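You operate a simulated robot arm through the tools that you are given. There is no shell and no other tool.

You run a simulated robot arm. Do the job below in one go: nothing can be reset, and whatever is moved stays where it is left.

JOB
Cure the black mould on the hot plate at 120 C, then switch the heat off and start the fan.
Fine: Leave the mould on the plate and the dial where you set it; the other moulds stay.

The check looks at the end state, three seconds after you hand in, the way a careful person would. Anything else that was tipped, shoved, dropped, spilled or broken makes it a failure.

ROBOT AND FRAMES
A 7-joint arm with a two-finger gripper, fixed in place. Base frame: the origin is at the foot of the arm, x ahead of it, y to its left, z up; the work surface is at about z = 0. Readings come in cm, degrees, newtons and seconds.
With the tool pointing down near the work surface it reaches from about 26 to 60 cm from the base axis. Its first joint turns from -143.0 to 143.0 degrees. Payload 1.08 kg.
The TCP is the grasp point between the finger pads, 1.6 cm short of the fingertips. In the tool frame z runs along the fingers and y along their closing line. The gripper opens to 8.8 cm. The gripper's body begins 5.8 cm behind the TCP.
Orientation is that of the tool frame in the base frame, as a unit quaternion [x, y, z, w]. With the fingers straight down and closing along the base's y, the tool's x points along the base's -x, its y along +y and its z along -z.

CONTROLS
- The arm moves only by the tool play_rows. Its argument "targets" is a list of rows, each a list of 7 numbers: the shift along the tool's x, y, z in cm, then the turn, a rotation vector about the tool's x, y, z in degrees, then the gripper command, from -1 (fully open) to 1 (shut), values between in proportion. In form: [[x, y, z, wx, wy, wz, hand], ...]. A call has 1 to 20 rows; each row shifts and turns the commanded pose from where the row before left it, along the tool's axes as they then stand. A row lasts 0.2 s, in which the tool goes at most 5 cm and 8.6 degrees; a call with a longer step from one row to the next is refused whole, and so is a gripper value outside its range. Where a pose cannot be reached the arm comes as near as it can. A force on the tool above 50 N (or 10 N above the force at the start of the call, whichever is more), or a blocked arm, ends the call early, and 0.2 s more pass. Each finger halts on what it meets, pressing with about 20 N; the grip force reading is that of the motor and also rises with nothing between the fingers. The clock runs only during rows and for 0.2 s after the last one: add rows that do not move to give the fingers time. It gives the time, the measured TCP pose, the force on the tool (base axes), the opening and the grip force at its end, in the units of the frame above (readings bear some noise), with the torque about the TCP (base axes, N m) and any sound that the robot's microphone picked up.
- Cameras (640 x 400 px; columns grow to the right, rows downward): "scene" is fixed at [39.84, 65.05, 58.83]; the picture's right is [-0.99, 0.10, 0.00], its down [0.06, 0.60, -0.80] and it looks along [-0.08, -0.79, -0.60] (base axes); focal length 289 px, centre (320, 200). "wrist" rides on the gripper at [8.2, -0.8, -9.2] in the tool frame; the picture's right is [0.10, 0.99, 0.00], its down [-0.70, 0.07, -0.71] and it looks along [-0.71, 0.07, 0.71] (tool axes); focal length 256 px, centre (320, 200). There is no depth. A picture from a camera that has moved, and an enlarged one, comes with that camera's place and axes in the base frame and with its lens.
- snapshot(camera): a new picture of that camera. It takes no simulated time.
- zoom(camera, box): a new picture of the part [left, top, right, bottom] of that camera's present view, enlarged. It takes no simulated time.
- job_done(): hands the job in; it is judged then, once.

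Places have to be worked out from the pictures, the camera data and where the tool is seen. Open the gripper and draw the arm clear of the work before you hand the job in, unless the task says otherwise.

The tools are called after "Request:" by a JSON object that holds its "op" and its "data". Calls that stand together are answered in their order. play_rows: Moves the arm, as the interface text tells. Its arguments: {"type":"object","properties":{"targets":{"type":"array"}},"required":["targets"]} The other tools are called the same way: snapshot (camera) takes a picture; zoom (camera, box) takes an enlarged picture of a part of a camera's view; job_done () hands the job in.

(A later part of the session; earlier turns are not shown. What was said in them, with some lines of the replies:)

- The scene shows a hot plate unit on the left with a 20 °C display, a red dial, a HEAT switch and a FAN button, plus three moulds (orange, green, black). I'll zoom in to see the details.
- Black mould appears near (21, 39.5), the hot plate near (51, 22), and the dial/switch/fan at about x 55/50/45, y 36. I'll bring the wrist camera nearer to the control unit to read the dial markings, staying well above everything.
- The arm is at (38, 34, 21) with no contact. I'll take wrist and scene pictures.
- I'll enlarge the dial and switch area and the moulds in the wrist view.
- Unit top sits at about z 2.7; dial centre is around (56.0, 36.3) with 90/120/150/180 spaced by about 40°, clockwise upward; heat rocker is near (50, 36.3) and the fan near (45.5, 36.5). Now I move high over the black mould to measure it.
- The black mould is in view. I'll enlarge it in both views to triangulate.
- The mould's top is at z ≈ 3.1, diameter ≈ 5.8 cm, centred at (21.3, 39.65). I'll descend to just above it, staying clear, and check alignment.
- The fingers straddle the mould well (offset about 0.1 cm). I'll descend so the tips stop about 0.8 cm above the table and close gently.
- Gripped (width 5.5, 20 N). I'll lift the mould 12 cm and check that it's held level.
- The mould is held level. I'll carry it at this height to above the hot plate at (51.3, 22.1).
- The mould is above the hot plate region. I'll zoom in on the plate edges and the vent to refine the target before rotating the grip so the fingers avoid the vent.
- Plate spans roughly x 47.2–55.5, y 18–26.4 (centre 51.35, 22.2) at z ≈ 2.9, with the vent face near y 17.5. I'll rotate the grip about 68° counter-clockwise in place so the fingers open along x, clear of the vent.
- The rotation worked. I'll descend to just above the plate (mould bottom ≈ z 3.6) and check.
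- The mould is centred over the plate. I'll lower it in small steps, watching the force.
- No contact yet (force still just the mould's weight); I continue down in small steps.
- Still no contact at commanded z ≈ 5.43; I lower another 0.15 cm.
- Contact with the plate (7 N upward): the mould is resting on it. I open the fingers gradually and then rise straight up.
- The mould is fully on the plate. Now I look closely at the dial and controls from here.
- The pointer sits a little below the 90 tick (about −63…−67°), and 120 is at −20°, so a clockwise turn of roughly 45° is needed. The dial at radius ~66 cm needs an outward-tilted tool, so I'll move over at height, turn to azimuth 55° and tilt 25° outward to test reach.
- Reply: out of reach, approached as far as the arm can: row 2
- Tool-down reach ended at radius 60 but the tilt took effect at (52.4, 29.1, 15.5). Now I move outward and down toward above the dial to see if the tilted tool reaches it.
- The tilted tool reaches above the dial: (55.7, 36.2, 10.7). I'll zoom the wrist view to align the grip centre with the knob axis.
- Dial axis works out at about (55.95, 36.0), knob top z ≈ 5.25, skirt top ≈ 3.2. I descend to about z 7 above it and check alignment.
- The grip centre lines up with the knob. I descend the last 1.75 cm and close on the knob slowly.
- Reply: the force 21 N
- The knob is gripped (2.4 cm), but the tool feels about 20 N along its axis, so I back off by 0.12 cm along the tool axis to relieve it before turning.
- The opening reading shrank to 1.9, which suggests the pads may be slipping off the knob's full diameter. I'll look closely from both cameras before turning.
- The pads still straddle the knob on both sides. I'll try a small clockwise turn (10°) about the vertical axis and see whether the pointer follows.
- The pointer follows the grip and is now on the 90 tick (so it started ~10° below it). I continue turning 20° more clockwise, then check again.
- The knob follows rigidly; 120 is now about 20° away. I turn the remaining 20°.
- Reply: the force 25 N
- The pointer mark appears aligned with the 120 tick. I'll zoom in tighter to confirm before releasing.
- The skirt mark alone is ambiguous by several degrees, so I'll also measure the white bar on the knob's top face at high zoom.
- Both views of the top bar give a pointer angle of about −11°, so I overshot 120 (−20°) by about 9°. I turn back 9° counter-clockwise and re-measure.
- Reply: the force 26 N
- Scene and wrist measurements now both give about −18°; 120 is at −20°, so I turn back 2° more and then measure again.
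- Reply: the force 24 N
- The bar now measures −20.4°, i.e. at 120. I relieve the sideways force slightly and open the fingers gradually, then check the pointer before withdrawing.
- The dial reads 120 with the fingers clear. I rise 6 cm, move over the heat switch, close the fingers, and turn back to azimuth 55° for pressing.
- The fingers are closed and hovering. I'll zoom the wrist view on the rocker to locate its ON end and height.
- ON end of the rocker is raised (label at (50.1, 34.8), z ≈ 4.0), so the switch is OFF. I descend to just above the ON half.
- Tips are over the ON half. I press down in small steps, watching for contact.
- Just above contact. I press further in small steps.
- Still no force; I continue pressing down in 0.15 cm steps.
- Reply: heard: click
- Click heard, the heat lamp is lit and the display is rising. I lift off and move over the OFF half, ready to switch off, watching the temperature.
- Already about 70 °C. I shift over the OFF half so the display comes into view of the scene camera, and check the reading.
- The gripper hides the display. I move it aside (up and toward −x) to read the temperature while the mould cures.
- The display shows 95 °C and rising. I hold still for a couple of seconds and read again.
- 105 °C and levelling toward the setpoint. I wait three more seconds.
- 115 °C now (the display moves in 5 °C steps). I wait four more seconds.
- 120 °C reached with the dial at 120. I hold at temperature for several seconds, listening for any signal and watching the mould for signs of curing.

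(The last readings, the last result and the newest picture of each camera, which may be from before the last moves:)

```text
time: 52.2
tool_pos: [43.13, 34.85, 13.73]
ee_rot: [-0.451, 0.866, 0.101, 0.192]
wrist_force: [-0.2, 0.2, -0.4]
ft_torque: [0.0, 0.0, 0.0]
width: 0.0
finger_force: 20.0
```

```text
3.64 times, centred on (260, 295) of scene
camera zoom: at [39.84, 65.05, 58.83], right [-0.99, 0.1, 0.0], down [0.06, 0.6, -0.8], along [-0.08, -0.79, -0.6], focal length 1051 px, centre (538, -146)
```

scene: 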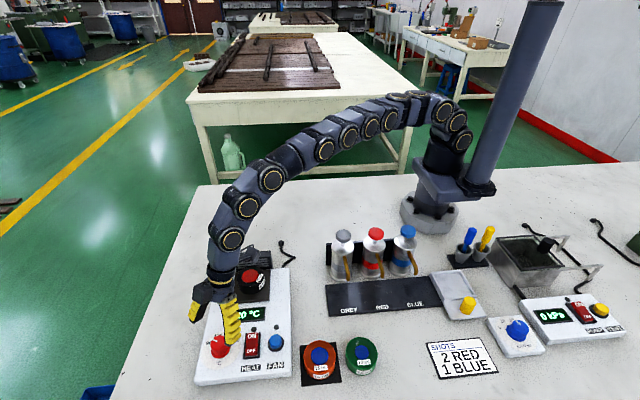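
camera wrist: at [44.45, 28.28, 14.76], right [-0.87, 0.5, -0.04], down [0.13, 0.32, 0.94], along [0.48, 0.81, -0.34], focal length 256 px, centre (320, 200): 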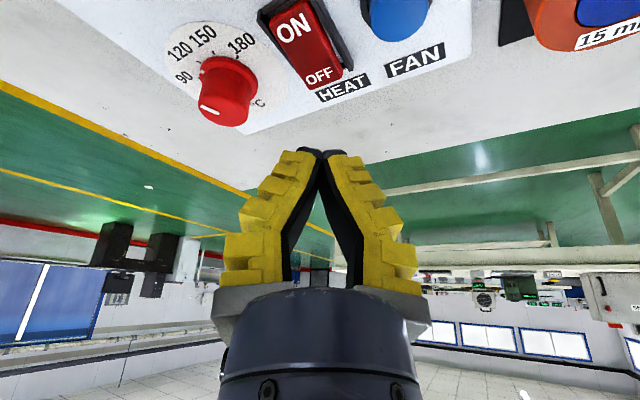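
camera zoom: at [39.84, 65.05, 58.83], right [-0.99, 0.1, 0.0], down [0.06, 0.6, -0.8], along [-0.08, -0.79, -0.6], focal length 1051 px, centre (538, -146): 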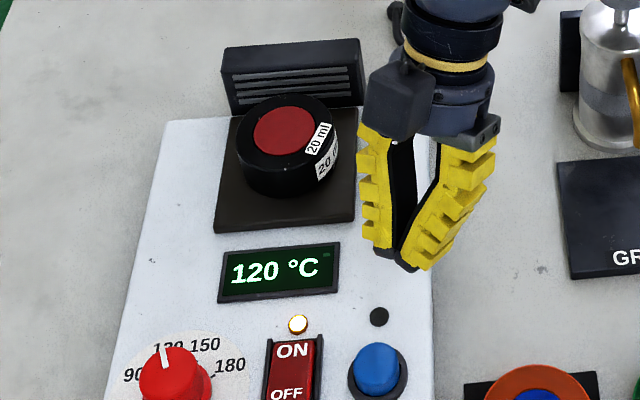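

The red fill looks slightly duller than before, perhaps a curing change. I'll hold four more seconds and compare closely.

Request:
{"op": "play_rows", "data": {"targets": [[0, 0, 0, 0, 0, 0, 1], [0, 0, 0, 0, 0, 0, 1], [0, 0, 0, 0, 0, 0, 1], [0, 0, 0, 0, 0, 0, 1], [0, 0, 0, 0, 0, 0, 1], [0, 0, 0, 0, 0, 0, 1], [0, 0, 0, 0, 0, 0, 1], [0, 0, 0, 0, 0, 0, 1], [0, 0, 0, 0, 0, 0, 1], [0, 0, 0, 0, 0, 0, 1], [0, 0, 0, 0, 0, 0, 1], [0, 0, 0, 0, 0, 0, 1], [0, 0, 0, 0, 0, 0, 1], [0, 0, 0, 0, 0, 0, 1], [0, 0, 0, 0, 0, 0, 1], [0, 0, 0, 0, 0, 0, 1], [0, 0, 0, 0, 0, 0, 1], [0, 0, 0, 0, 0, 0, 1], [0, 0, 0, 0, 0, 0, 1], [0, 0, 0, 0, 0, 0, 1]]}}

Request:
{"op": "zoom", "data": {"camera": "scene", "box": [220, 240, 300, 350]}}

Request:
{"op": "zoom", "data": {"camera": "scene", "box": [235, 255, 275, 295]}}

```text
time: 56.4
tool_pos: [43.11, 34.77, 13.53]
ee_rot: [-0.45, 0.866, 0.1, 0.192]
wrist_force: [-0.7, 0.1, 0.1]
ft_torque: [0.0, -0.03, -0.03]
width: 0.02
finger_force: 19.9
```

```text
3.64 times, centred on (260, 295) of scene
camera zoom: at [39.84, 65.05, 58.83], right [-0.99, 0.1, 0.0], down [0.06, 0.6, -0.8], along [-0.08, -0.79, -0.6], focal length 1051 px, centre (538, -146)
```

zoom: 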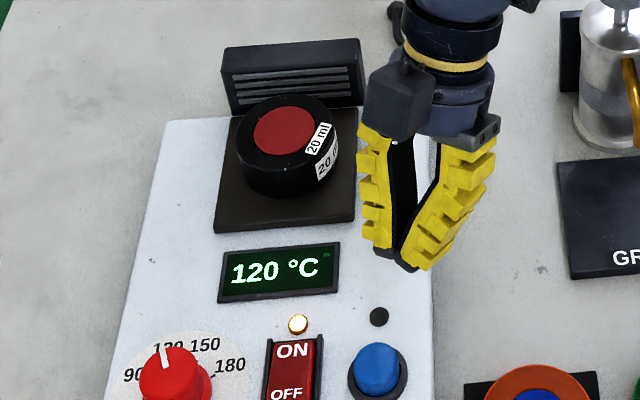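

```text
10.00 times, centred on (255, 275) of scene
camera zoom: at [39.84, 65.05, 58.83], right [-0.99, 0.1, 0.0], down [0.06, 0.6, -0.8], along [-0.08, -0.79, -0.6], focal length 2890 px, centre (970, -550)
```

zoom: 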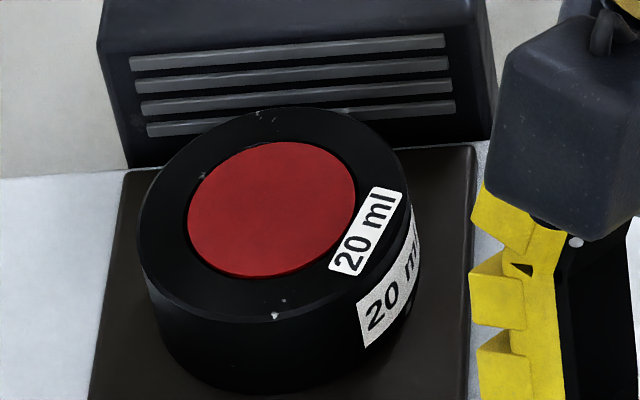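

The fill has turned duller and stayed stable through 8+ s at 120 °C, so it looks cured. Now I move back over the OFF half of the rocker.

Request:
{"op": "play_rows", "data": {"targets": [[-1.888, -2.074, 3.446, 0, 0, 0, 1], [-1.888, -2.074, 3.446, 0, 0, 0, 1], [0, 0, 0, 0, 0, 0, 1]]}}

Request:
{"op": "zoom", "data": {"camera": "wrist", "box": [230, 0, 430, 160]}}

Request:
{"op": "zoom", "data": {"camera": "scene", "box": [215, 305, 300, 375]}}

```text
time: 57.2
tool_pos: [50.57, 37.42, 9.21]
ee_rot: [-0.449, 0.867, 0.099, 0.191]
wrist_force: [0.0, -0.4, 0.5]
ft_torque: [-0.02, 0.0, 0.04]
width: 0.01
finger_force: 20.1
```

```text
2.50 times, centred on (330, 80) of wrist
camera zoom: at [44.92, 27.72, 14.02], right [-0.87, 0.5, -0.04], down [0.14, 0.32, 0.94], along [0.48, 0.81, -0.34], focal length 640 px, centre (295, 500)
```

zoom: 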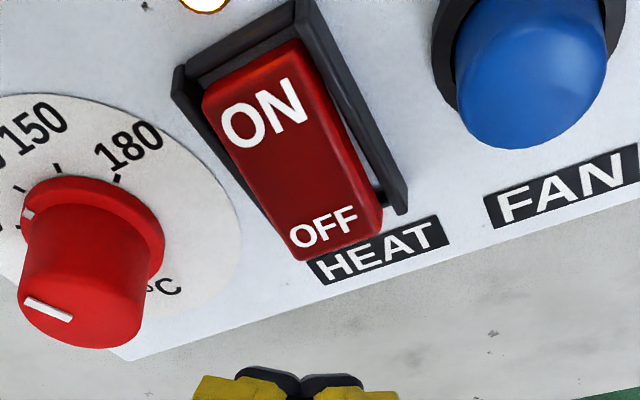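

```text
5.71 times, centred on (258, 340) of scene
camera zoom: at [39.84, 65.05, 58.83], right [-0.99, 0.1, 0.0], down [0.06, 0.6, -0.8], along [-0.08, -0.79, -0.6], focal length 1652 px, centre (677, -600)
```

zoom: 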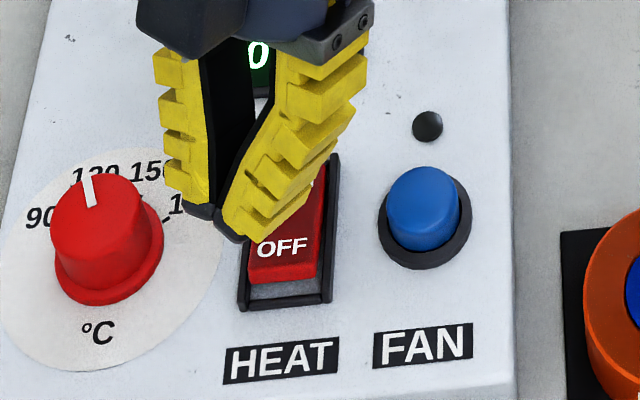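

The OFF end is raised now. I descend to just above it and then check position.

Request:
{"op": "play_rows", "data": {"targets": [[0.571, 0, 1.224, 0, 0, 0, 1], [0.571, 0, 1.224, 0, 0, 0, 1], [0, 0, 0, 0, 0, 0, 1]]}}

Request:
{"op": "zoom", "data": {"camera": "wrist", "box": [230, 20, 430, 180]}}

Request:
{"op": "zoom", "data": {"camera": "scene", "box": [215, 305, 300, 375]}}

```text
time: 58.0
tool_pos: [50.55, 37.65, 6.63]
ee_rot: [-0.45, 0.866, 0.1, 0.192]
wrist_force: [-0.2, 1.3, 0.4]
ft_torque: [0.01, 0.0, 0.0]
width: 0.0
finger_force: 20.7
```

```text
2.50 times, centred on (330, 100) of wrist
camera zoom: at [44.75, 27.96, 11.31], right [-0.87, 0.5, -0.04], down [0.13, 0.32, 0.94], along [0.48, 0.81, -0.34], focal length 640 px, centre (295, 450)
```

zoom: 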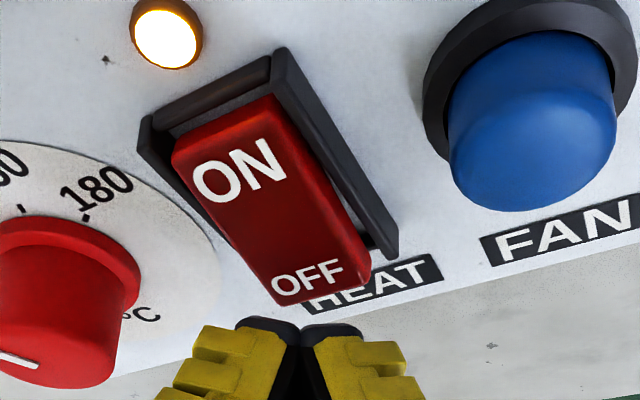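

```text
5.71 times, centred on (258, 340) of scene
camera zoom: at [39.84, 65.05, 58.83], right [-0.99, 0.1, 0.0], down [0.06, 0.6, -0.8], along [-0.08, -0.79, -0.6], focal length 1652 px, centre (677, -600)
```

zoom: 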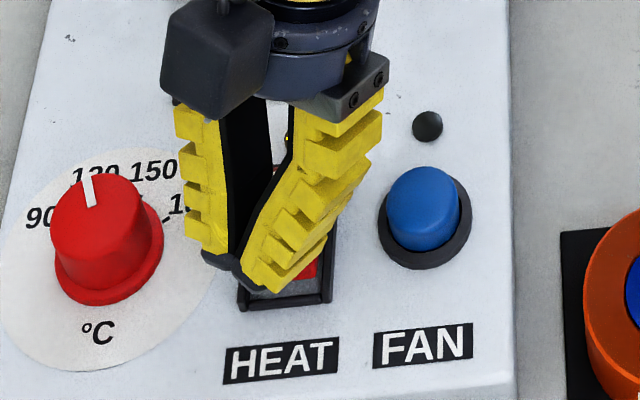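

The tips align with the OFF label within ~0.2 cm. I press down in small steps until it clicks.

Request:
{"op": "play_rows", "data": {"targets": [[0.085, 0.15, 0.181, 0, 0, 0, 1], [0.085, 0, 0.181, 0, 0, 0, 1], [0.085, 0, 0.181, 0, 0, 0, 1], [0.085, 0, 0.181, 0, 0, 0, 1], [0.085, 0, 0.181, 0, 0, 0, 1], [0.063, 0, 0.136, 0, 0, 0, 1], [0, 0, 0, 0, 0, 0, 1]]}}

Request:
{"op": "zoom", "data": {"camera": "wrist", "box": [230, 20, 430, 180]}}

```text
time: 59.6
tool_pos: [49.98, 37.79, 5.39]
ee_rot: [-0.45, 0.866, 0.1, 0.192]
wrist_force: [0.8, 0.1, 0.4]
ft_torque: [0.0, 0.02, 0.01]
width: 0.0
finger_force: 20.2
```

```text
2.50 times, centred on (330, 100) of wrist
camera zoom: at [44.22, 28.08, 10.19], right [-0.87, 0.5, -0.04], down [0.13, 0.32, 0.94], along [0.48, 0.81, -0.34], focal length 640 px, centre (295, 450)
```

zoom: 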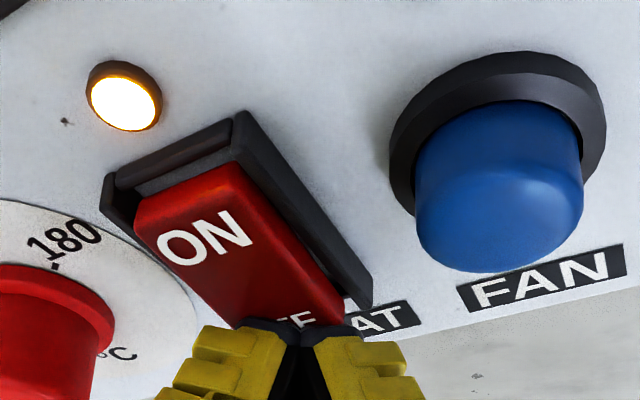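

No click yet at z ≈ 5.2–5.4 (same as on the ON side before it clicked). I press 0.3–0.45 cm further.

Request:
{"op": "play_rows", "data": {"targets": [[0.063, 0, 0.136, 0, 0, 0, 1], [0.063, 0, 0.136, 0, 0, 0, 1], [0, 0, 0, 0, 0, 0, 1]]}}

Request:
{"op": "zoom", "data": {"camera": "wrist", "box": [230, 20, 430, 180]}}

```text
time: 60.4
tool_pos: [50.06, 37.85, 5.13]
ee_rot: [-0.45, 0.866, 0.1, 0.192]
wrist_force: [-0.3, 0.0, 0.2]
ft_torque: [-0.02, 0.0, -0.01]
width: 0.0
finger_force: 19.9
```

```text
2.50 times, centred on (330, 100) of wrist
camera zoom: at [44.23, 28.02, 9.93], right [-0.87, 0.5, -0.04], down [0.13, 0.32, 0.94], along [0.48, 0.81, -0.34], focal length 640 px, centre (295, 450)
```

zoom: 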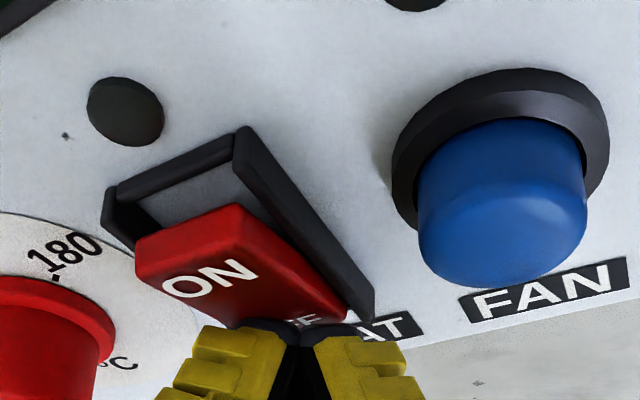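

The heat lamp has gone out and the rocker flipped to OFF. I lift off and move over the FAN button.

Request:
{"op": "play_rows", "data": {"targets": [[-1.056, 0, -2.266, 0, 0, 0, 1], [-1.056, 0, -2.266, 0, 0, 0, 1], [1.67, 1.41, -0.778, 0, 0, 0, 1], [1.67, 1.41, -0.778, 0, 0, 0, 1], [0, 0, 0, 0, 0, 0, 1]]}}

Request:
{"op": "zoom", "data": {"camera": "wrist", "box": [230, 0, 430, 160]}}

Request:
{"op": "zoom", "data": {"camera": "scene", "box": [190, 240, 310, 390]}}

```text
time: 61.6
tool_pos: [45.6, 36.45, 10.03]
ee_rot: [-0.45, 0.866, 0.1, 0.192]
wrist_force: [0.0, -0.1, -0.3]
ft_torque: [-0.01, -0.01, 0.01]
width: 0.0
finger_force: 19.9
```

```text
2.50 times, centred on (330, 80) of wrist
camera zoom: at [39.8, 26.62, 14.87], right [-0.87, 0.5, -0.04], down [0.13, 0.32, 0.94], along [0.48, 0.81, -0.34], focal length 640 px, centre (295, 500)
```

zoom: 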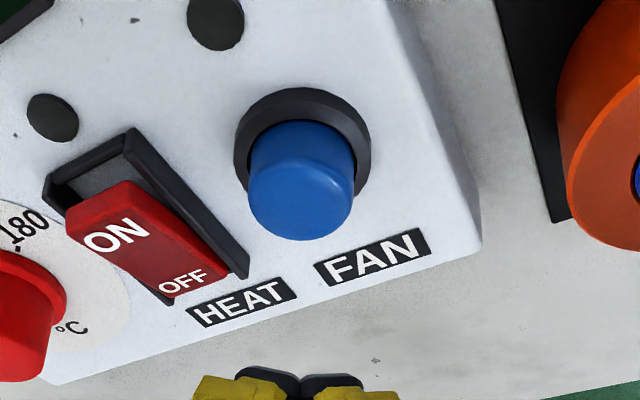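

```text
2.67 times, centred on (250, 315) of scene
camera zoom: at [39.84, 65.05, 58.83], right [-0.99, 0.1, 0.0], down [0.06, 0.6, -0.8], along [-0.08, -0.79, -0.6], focal length 771 px, centre (507, -107)
```

zoom: 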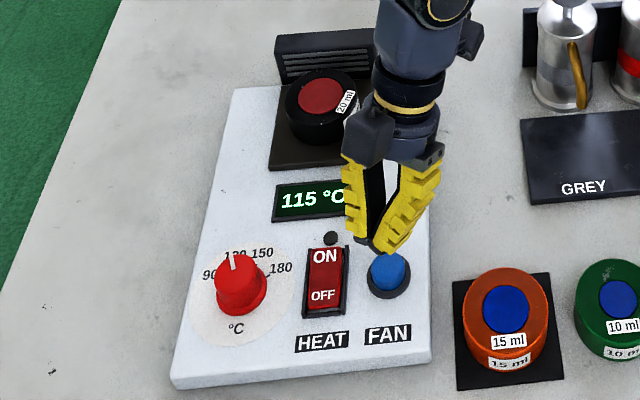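

The heat lamp is off and the display is cooling (115). I zoom in on the fan button to pin down its position relative to the tips.

Request:
{"op": "zoom", "data": {"camera": "wrist", "box": [290, 20, 390, 110]}}

Request:
{"op": "zoom", "data": {"camera": "scene", "box": [255, 320, 300, 365]}}

```text
4.44 times, centred on (340, 65) of wrist
camera zoom: at [39.8, 26.62, 14.87], right [-0.87, 0.5, -0.04], down [0.13, 0.32, 0.94], along [0.48, 0.81, -0.34], focal length 1138 px, centre (231, 800)
```

zoom: 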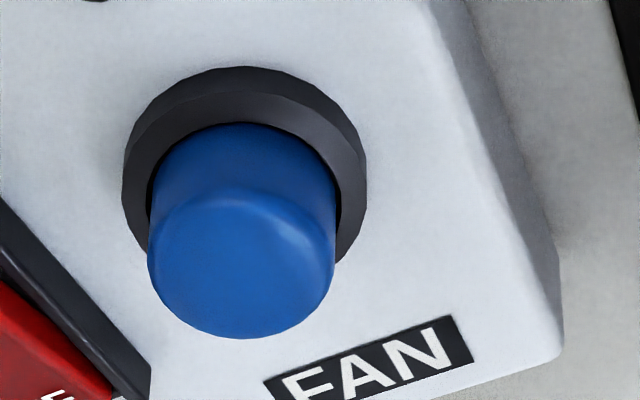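

```text
8.89 times, centred on (278, 342) of scene
camera zoom: at [39.84, 65.05, 58.83], right [-0.99, 0.1, 0.0], down [0.06, 0.6, -0.8], along [-0.08, -0.79, -0.6], focal length 2569 px, centre (698, -1067)
```

zoom: 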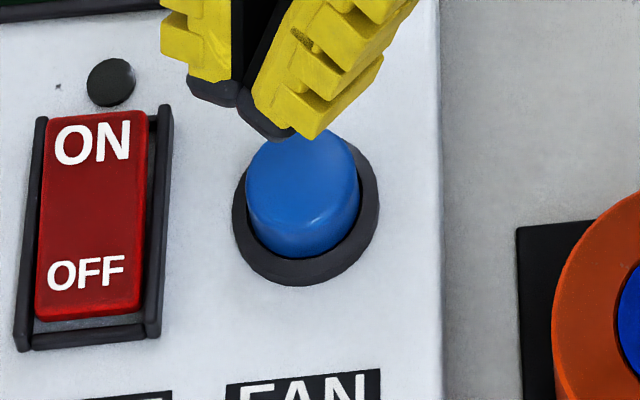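

Fan button centre is about (45.4, 36.0), cap top z ≈ 4.1. I descend to just above it.

Request:
{"op": "play_rows", "data": {"targets": [[0.774, -0.043, 1.515, 0, 0, 0, 1], [0.774, -0.043, 1.515, 0, 0, 0, 1], [0, 0, 0, 0, 0, 0, 1]]}}

Request:
{"op": "zoom", "data": {"camera": "wrist", "box": [230, 20, 430, 180]}}

Request:
{"op": "zoom", "data": {"camera": "scene", "box": [235, 305, 320, 375]}}

```text
time: 62.4
tool_pos: [45.59, 36.23, 6.83]
ee_rot: [-0.45, 0.866, 0.1, 0.193]
wrist_force: [0.0, 0.0, 0.1]
ft_torque: [0.0, -0.01, 0.0]
width: 0.0
finger_force: 19.9
```

```text
2.50 times, centred on (330, 100) of wrist
camera zoom: at [39.78, 26.51, 11.56], right [-0.87, 0.5, -0.04], down [0.13, 0.32, 0.94], along [0.48, 0.81, -0.34], focal length 640 px, centre (295, 450)
```

zoom: 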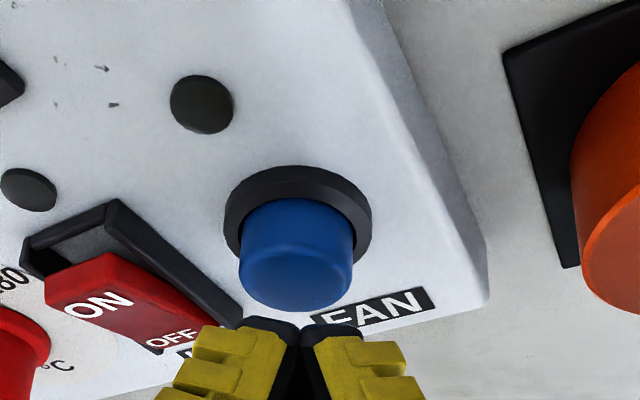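

```text
5.71 times, centred on (278, 340) of scene
camera zoom: at [39.84, 65.05, 58.83], right [-0.99, 0.1, 0.0], down [0.06, 0.6, -0.8], along [-0.08, -0.79, -0.6], focal length 1652 px, centre (563, -600)
```

zoom: 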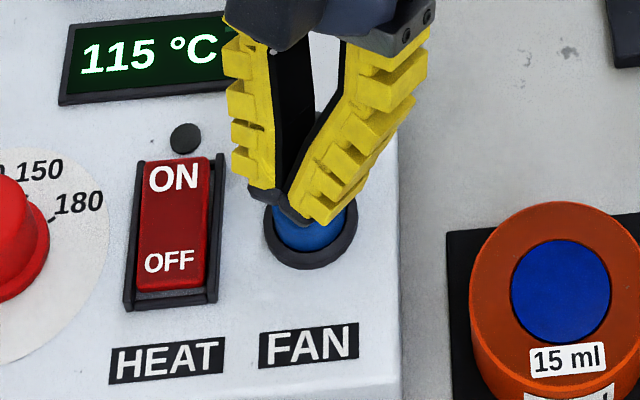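

Tips line up with the button centre. I press down in small steps.

Request:
{"op": "play_rows", "data": {"targets": [[0.127, 0, 0.272, 0, 0, 0, 1], [0.127, 0, 0.272, 0, 0, 0, 1], [0.085, 0, 0.181, 0, 0, 0, 1], [0.063, 0, 0.136, 0, 0, 0, 1], [0, 0, 0, 0, 0, 0, 1]]}}

Request:
{"op": "zoom", "data": {"camera": "wrist", "box": [230, 20, 430, 180]}}

```text
time: 63.6
tool_pos: [45.63, 36.22, 5.86]
ee_rot: [-0.45, 0.866, 0.1, 0.192]
wrist_force: [-0.4, 0.5, 0.0]
ft_torque: [0.0, 0.0, -0.02]
width: 0.02
finger_force: 20.0
```

```text
2.50 times, centred on (330, 100) of wrist
camera zoom: at [39.83, 26.42, 10.6], right [-0.87, 0.5, -0.04], down [0.13, 0.32, 0.94], along [0.48, 0.81, -0.34], focal length 640 px, centre (295, 450)
```

zoom: 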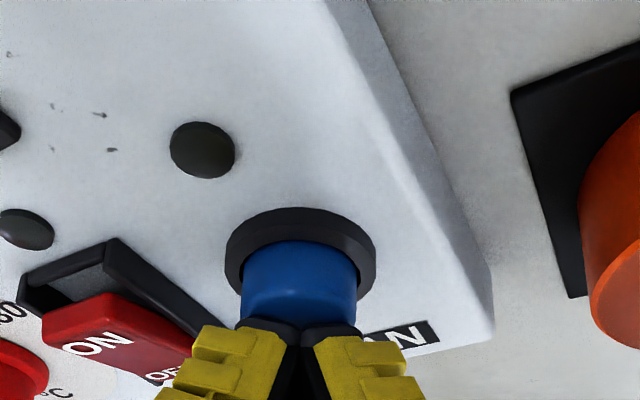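

No contact force or click yet; I continue in 0.15 cm steps, stopping to check so that the button is pressed only once.

Request:
{"op": "play_rows", "data": {"targets": [[0.063, 0, 0.136, 0, 0, 0, 1], [0.063, 0, 0.136, 0, 0, 0, 1], [0, 0, 0, 0, 0, 0, 1]]}}

Request:
{"op": "zoom", "data": {"camera": "wrist", "box": [230, 20, 430, 180]}}

```text
time: 64.4
tool_pos: [45.7, 36.27, 5.49]
ee_rot: [-0.451, 0.866, 0.099, 0.193]
wrist_force: [0.9, 0.2, 0.6]
ft_torque: [-0.03, 0.01, -0.01]
width: 0.6
finger_force: 22.0
```

```text
2.50 times, centred on (330, 100) of wrist
camera zoom: at [39.87, 26.47, 10.31], right [-0.87, 0.5, -0.04], down [0.13, 0.32, 0.94], along [0.48, 0.81, -0.34], focal length 640 px, centre (295, 450)
```

zoom: 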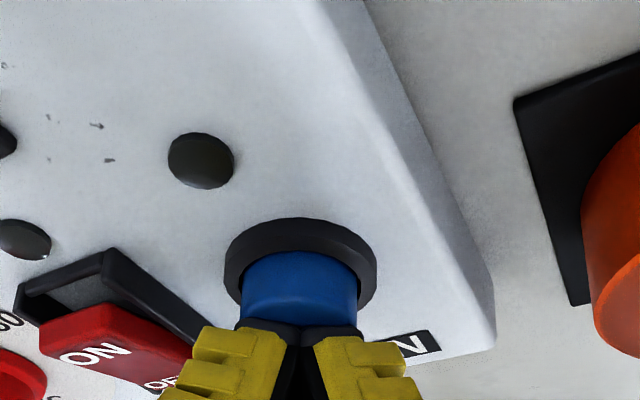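

The fingers are being spread slightly (0.6) by the dome at their seam. I back up, shift 0.55 cm along the closing line so a single fingertip is over the cap, and press again.

Request:
{"op": "play_rows", "data": {"targets": [[-0.338, 0, -0.725, 0, 0, 0, 1], [0, 0.55, 0, 0, 0, 0, 1], [0, 0, 0, 0, 0, 0, 1]]}}

Request:
{"op": "zoom", "data": {"camera": "wrist", "box": [230, 20, 430, 180]}}

Request:
{"op": "zoom", "data": {"camera": "scene", "box": [235, 305, 320, 375]}}

```text
time: 65.2
tool_pos: [45.23, 36.64, 6.33]
ee_rot: [-0.45, 0.866, 0.1, 0.192]
wrist_force: [0.6, 0.4, -0.2]
ft_torque: [0.02, -0.01, -0.03]
width: 0.01
finger_force: 21.9
```

```text
2.50 times, centred on (330, 100) of wrist
camera zoom: at [39.48, 26.77, 11.12], right [-0.87, 0.5, -0.04], down [0.13, 0.32, 0.94], along [0.48, 0.81, -0.34], focal length 640 px, centre (295, 450)
```

zoom: 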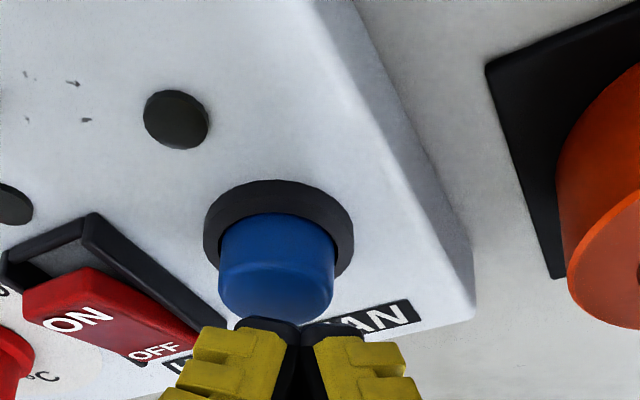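

```text
5.71 times, centred on (278, 340) of scene
camera zoom: at [39.84, 65.05, 58.83], right [-0.99, 0.1, 0.0], down [0.06, 0.6, -0.8], along [-0.08, -0.79, -0.6], focal length 1652 px, centre (563, -600)
```

zoom: 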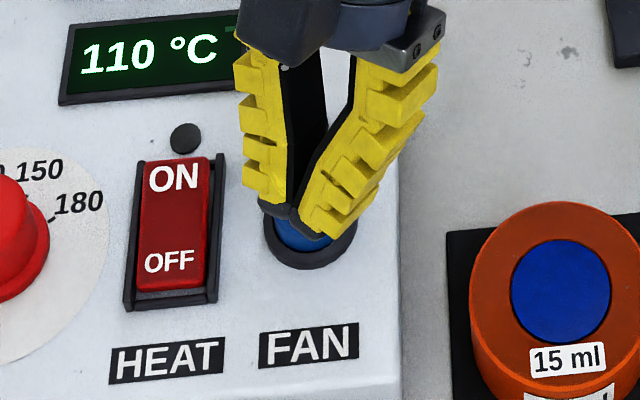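

One fingertip is centred over the cap now. I press down again in small steps.

Request:
{"op": "play_rows", "data": {"targets": [[0.127, 0, 0.272, 0, 0, 0, 1], [0.085, 0, 0.181, 0, 0, 0, 1], [0.063, 0, 0.136, 0, 0, 0, 1], [0.063, 0, 0.136, 0, 0, 0, 1], [0, 0, 0, 0, 0, 0, 1]]}}

Request:
{"op": "zoom", "data": {"camera": "wrist", "box": [230, 20, 430, 180]}}

```text
time: 66.4
tool_pos: [45.27, 36.54, 5.53]
ee_rot: [-0.45, 0.867, 0.099, 0.192]
wrist_force: [-0.5, 0.2, 1.1]
ft_torque: [-0.01, 0.01, -0.02]
width: 0.6
finger_force: 21.8
```

```text
2.50 times, centred on (330, 100) of wrist
camera zoom: at [39.44, 26.85, 10.3], right [-0.87, 0.5, -0.04], down [0.13, 0.32, 0.94], along [0.48, 0.81, -0.34], focal length 640 px, centre (295, 450)
```

zoom: 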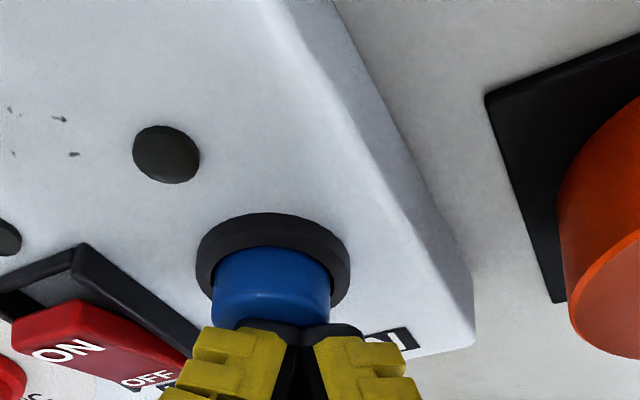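

Contact is light (about 1 N) and the fan lamp is still dark. I press further in 0.15 cm steps.

Request:
{"op": "play_rows", "data": {"targets": [[0.063, 0, 0.136, 0, 0, 0, 1], [0.063, 0, 0.136, 0, 0, 0, 1], [0, 0, 0, 0, 0, 0, 1]]}}

Request:
{"op": "zoom", "data": {"camera": "wrist", "box": [230, 20, 430, 180]}}

Request:
{"op": "zoom", "data": {"camera": "scene", "box": [250, 315, 305, 365]}}

```text
time: 67.2
tool_pos: [45.24, 36.74, 5.26]
ee_rot: [-0.451, 0.866, 0.1, 0.192]
wrist_force: [0.6, -0.4, 1.8]
ft_torque: [-0.06, 0.0, 0.03]
width: 0.59
finger_force: 22.1
heard: click
```

```text
2.50 times, centred on (330, 100) of wrist
camera zoom: at [39.44, 26.91, 9.97], right [-0.87, 0.5, -0.04], down [0.13, 0.32, 0.94], along [0.48, 0.81, -0.34], focal length 640 px, centre (295, 450)
```

zoom: 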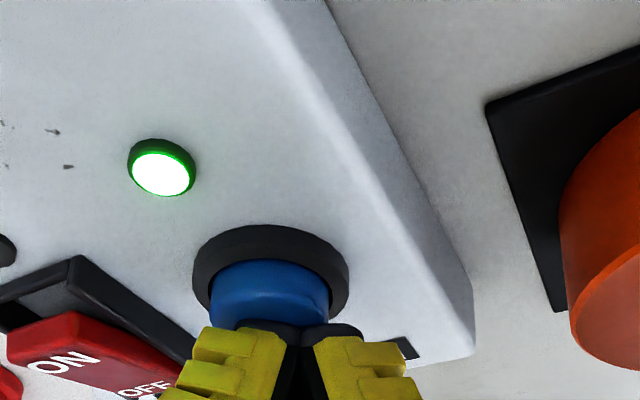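

```text
8.00 times, centred on (278, 340) of scene
camera zoom: at [39.84, 65.05, 58.83], right [-0.99, 0.1, 0.0], down [0.06, 0.6, -0.8], along [-0.08, -0.79, -0.6], focal length 2312 px, centre (660, -920)
```

zoom: 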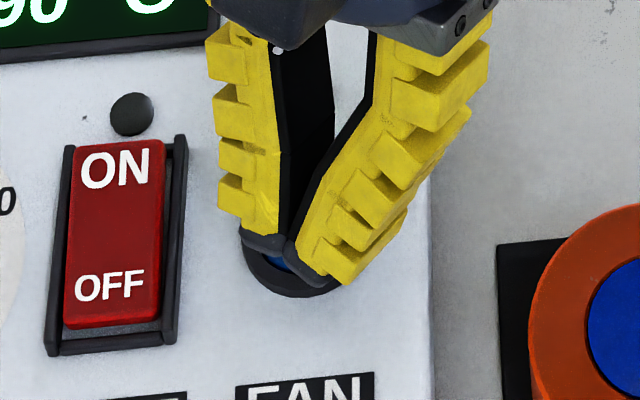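

Click, and the green fan lamp is on. I lift straight up off the button.

Request:
{"op": "play_rows", "data": {"targets": [[-0.423, 0, -0.906, 0, 0, 0, 1], [-1.056, 0, -2.266, 0, 0, 0, 1], [-1.056, 0, -2.266, 0, 0, 0, 1], [-1.056, 0, -2.266, 0, 0, 0, 1], [0, 0, 0, 0, 0, 0, 1]]}}

Request:
{"op": "zoom", "data": {"camera": "scene", "box": [190, 240, 310, 390]}}

Request:
{"op": "snapshot", "data": {"camera": "scene"}}

```text
time: 68.4
tool_pos: [45.29, 36.68, 13.65]
ee_rot: [-0.449, 0.867, 0.1, 0.192]
wrist_force: [0.2, 0.5, 0.6]
ft_torque: [0.01, -0.01, -0.02]
width: 0.02
finger_force: 22.2
```

```text
2.67 times, centred on (250, 315) of scene
camera zoom: at [39.84, 65.05, 58.83], right [-0.99, 0.1, 0.0], down [0.06, 0.6, -0.8], along [-0.08, -0.79, -0.6], focal length 771 px, centre (507, -107)
```

zoom: 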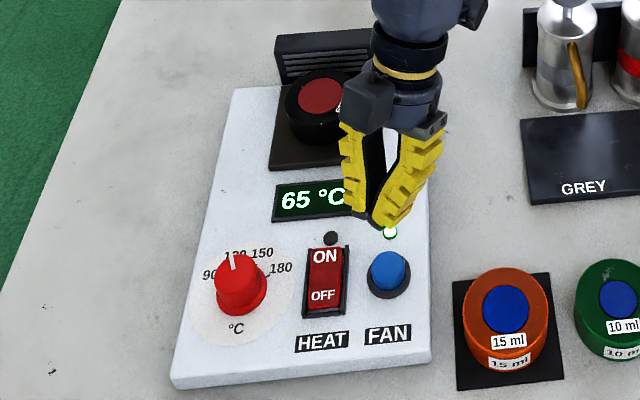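

```text
taken
```

scene: 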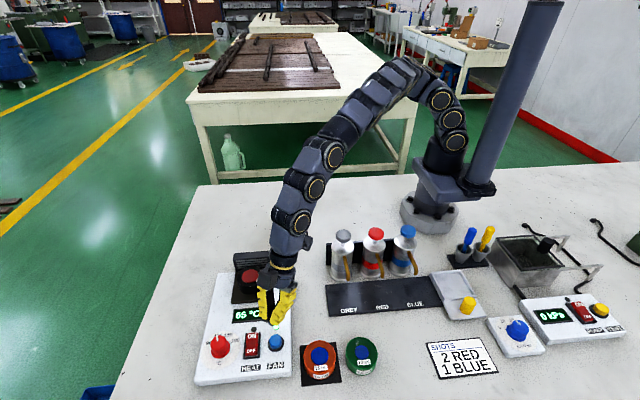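

All states look right: dial at 120, heat OFF, fan lamp green, 65 °C and cooling, mould on the plate. I draw the arm up and away, straighten it, and open the gripper.

Request:
{"op": "play_rows", "data": {"targets": [[-1.056, 0, -2.266, 0, 0, 0, 1], [0.872, 0.526, -4.026, 0, 0, 0, 1], [0.872, 0.526, -4.026, 0, 0, 0, 1], [0.872, 0.526, -4.026, 0, 0, 0, 1], [0.872, 0.526, -4.026, 0, 0, 0, 1], [0.872, 0.526, -4.026, 0, 0, 0, 1], [0, 0, 0, 0, 8.4, 0, 0.5], [0, 0, 0, 0, 8.4, 0, -0.2], [0, 0, 0, 0, 8.2, 0, -1], [0, 0, 0, 0, 0, 0, -1], [0, 0, 0, 0, 0, 0, -1]]}}

Request:
{"op": "snapshot", "data": {"camera": "scene"}}

Request:
{"op": "zoom", "data": {"camera": "scene", "box": [190, 240, 310, 390]}}

Request:
{"op": "snapshot", "data": {"camera": "wrist"}}

```text
time: 70.8
tool_pos: [35.83, 27.89, 32.53]
ee_rot: [-0.461, 0.887, 0.0, 0.0]
wrist_force: [-0.5, 0.5, -0.2]
ft_torque: [-0.05, -0.01, 0.02]
width: 8.82
finger_force: 0.1
```

```text
taken
```

scene: 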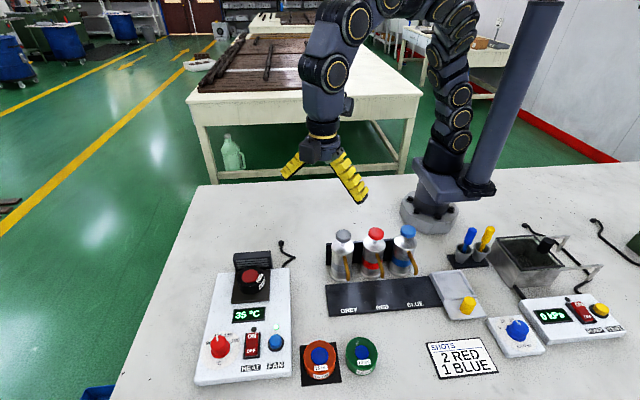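

```text
2.67 times, centred on (250, 315) of scene
camera zoom: at [39.84, 65.05, 58.83], right [-0.99, 0.1, 0.0], down [0.06, 0.6, -0.8], along [-0.08, -0.79, -0.6], focal length 771 px, centre (507, -107)
```

zoom: 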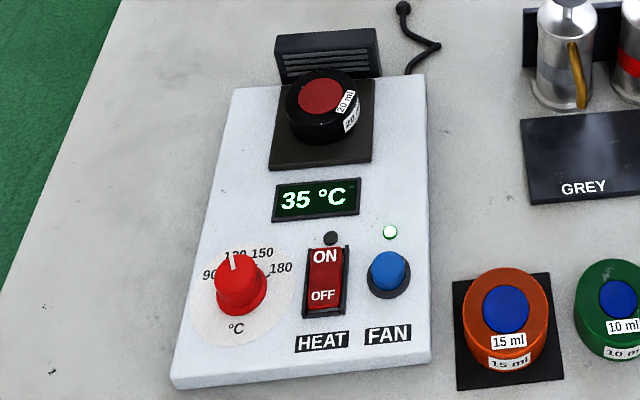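

```text
taken
camera wrist: at [31.83, 20.65, 41.66], right [-0.87, 0.49, 0.0], down [0.34, 0.62, 0.71], along [0.35, 0.62, -0.71], focal length 256 px, centre (320, 200)
```

wrist: 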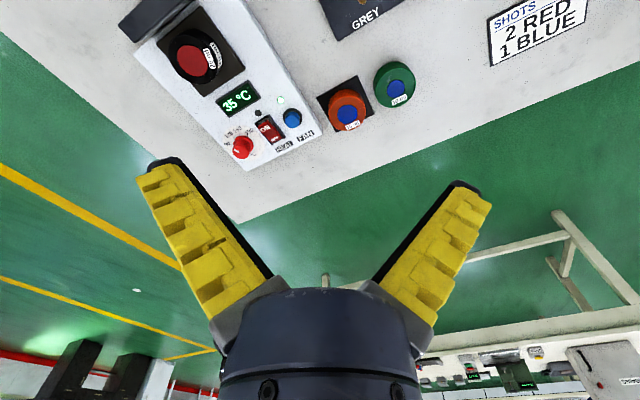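

The arm is clear with the gripper open. The mould is on the plate with its fill changed in look, the dial is at 120, heat is OFF, the fan lamp is green and the display is down to 35 °C. The other moulds haven't moved, so I hand in.

Request:
{"op": "job_done", "data": {}}

```text
The job is handed in.
```

The job is handed in. The black mould was held on the hot plate at 120 °C, then I switched the heat off and started the fan.

- **Cure:** the display sat at 120 °C for at least eight seconds. The red fill turned duller within that time and then stopped changing, which I took as cured. No other signal marked the end of the cure.
- **Dial:** it is on 120. I first turned it about 9° too far, towards 150, and brought it back before switching the heat on.
- **Heat:** the rocker is on OFF and its lamp is out.
- **Fan:** the button clicked and its green lamp is on. The display had fallen to 35 °C when I handed in.
- **Moulds:** the black mould is on the plate. The orange and green moulds were not touched.

The arm is raised clear of the work with the gripper open.
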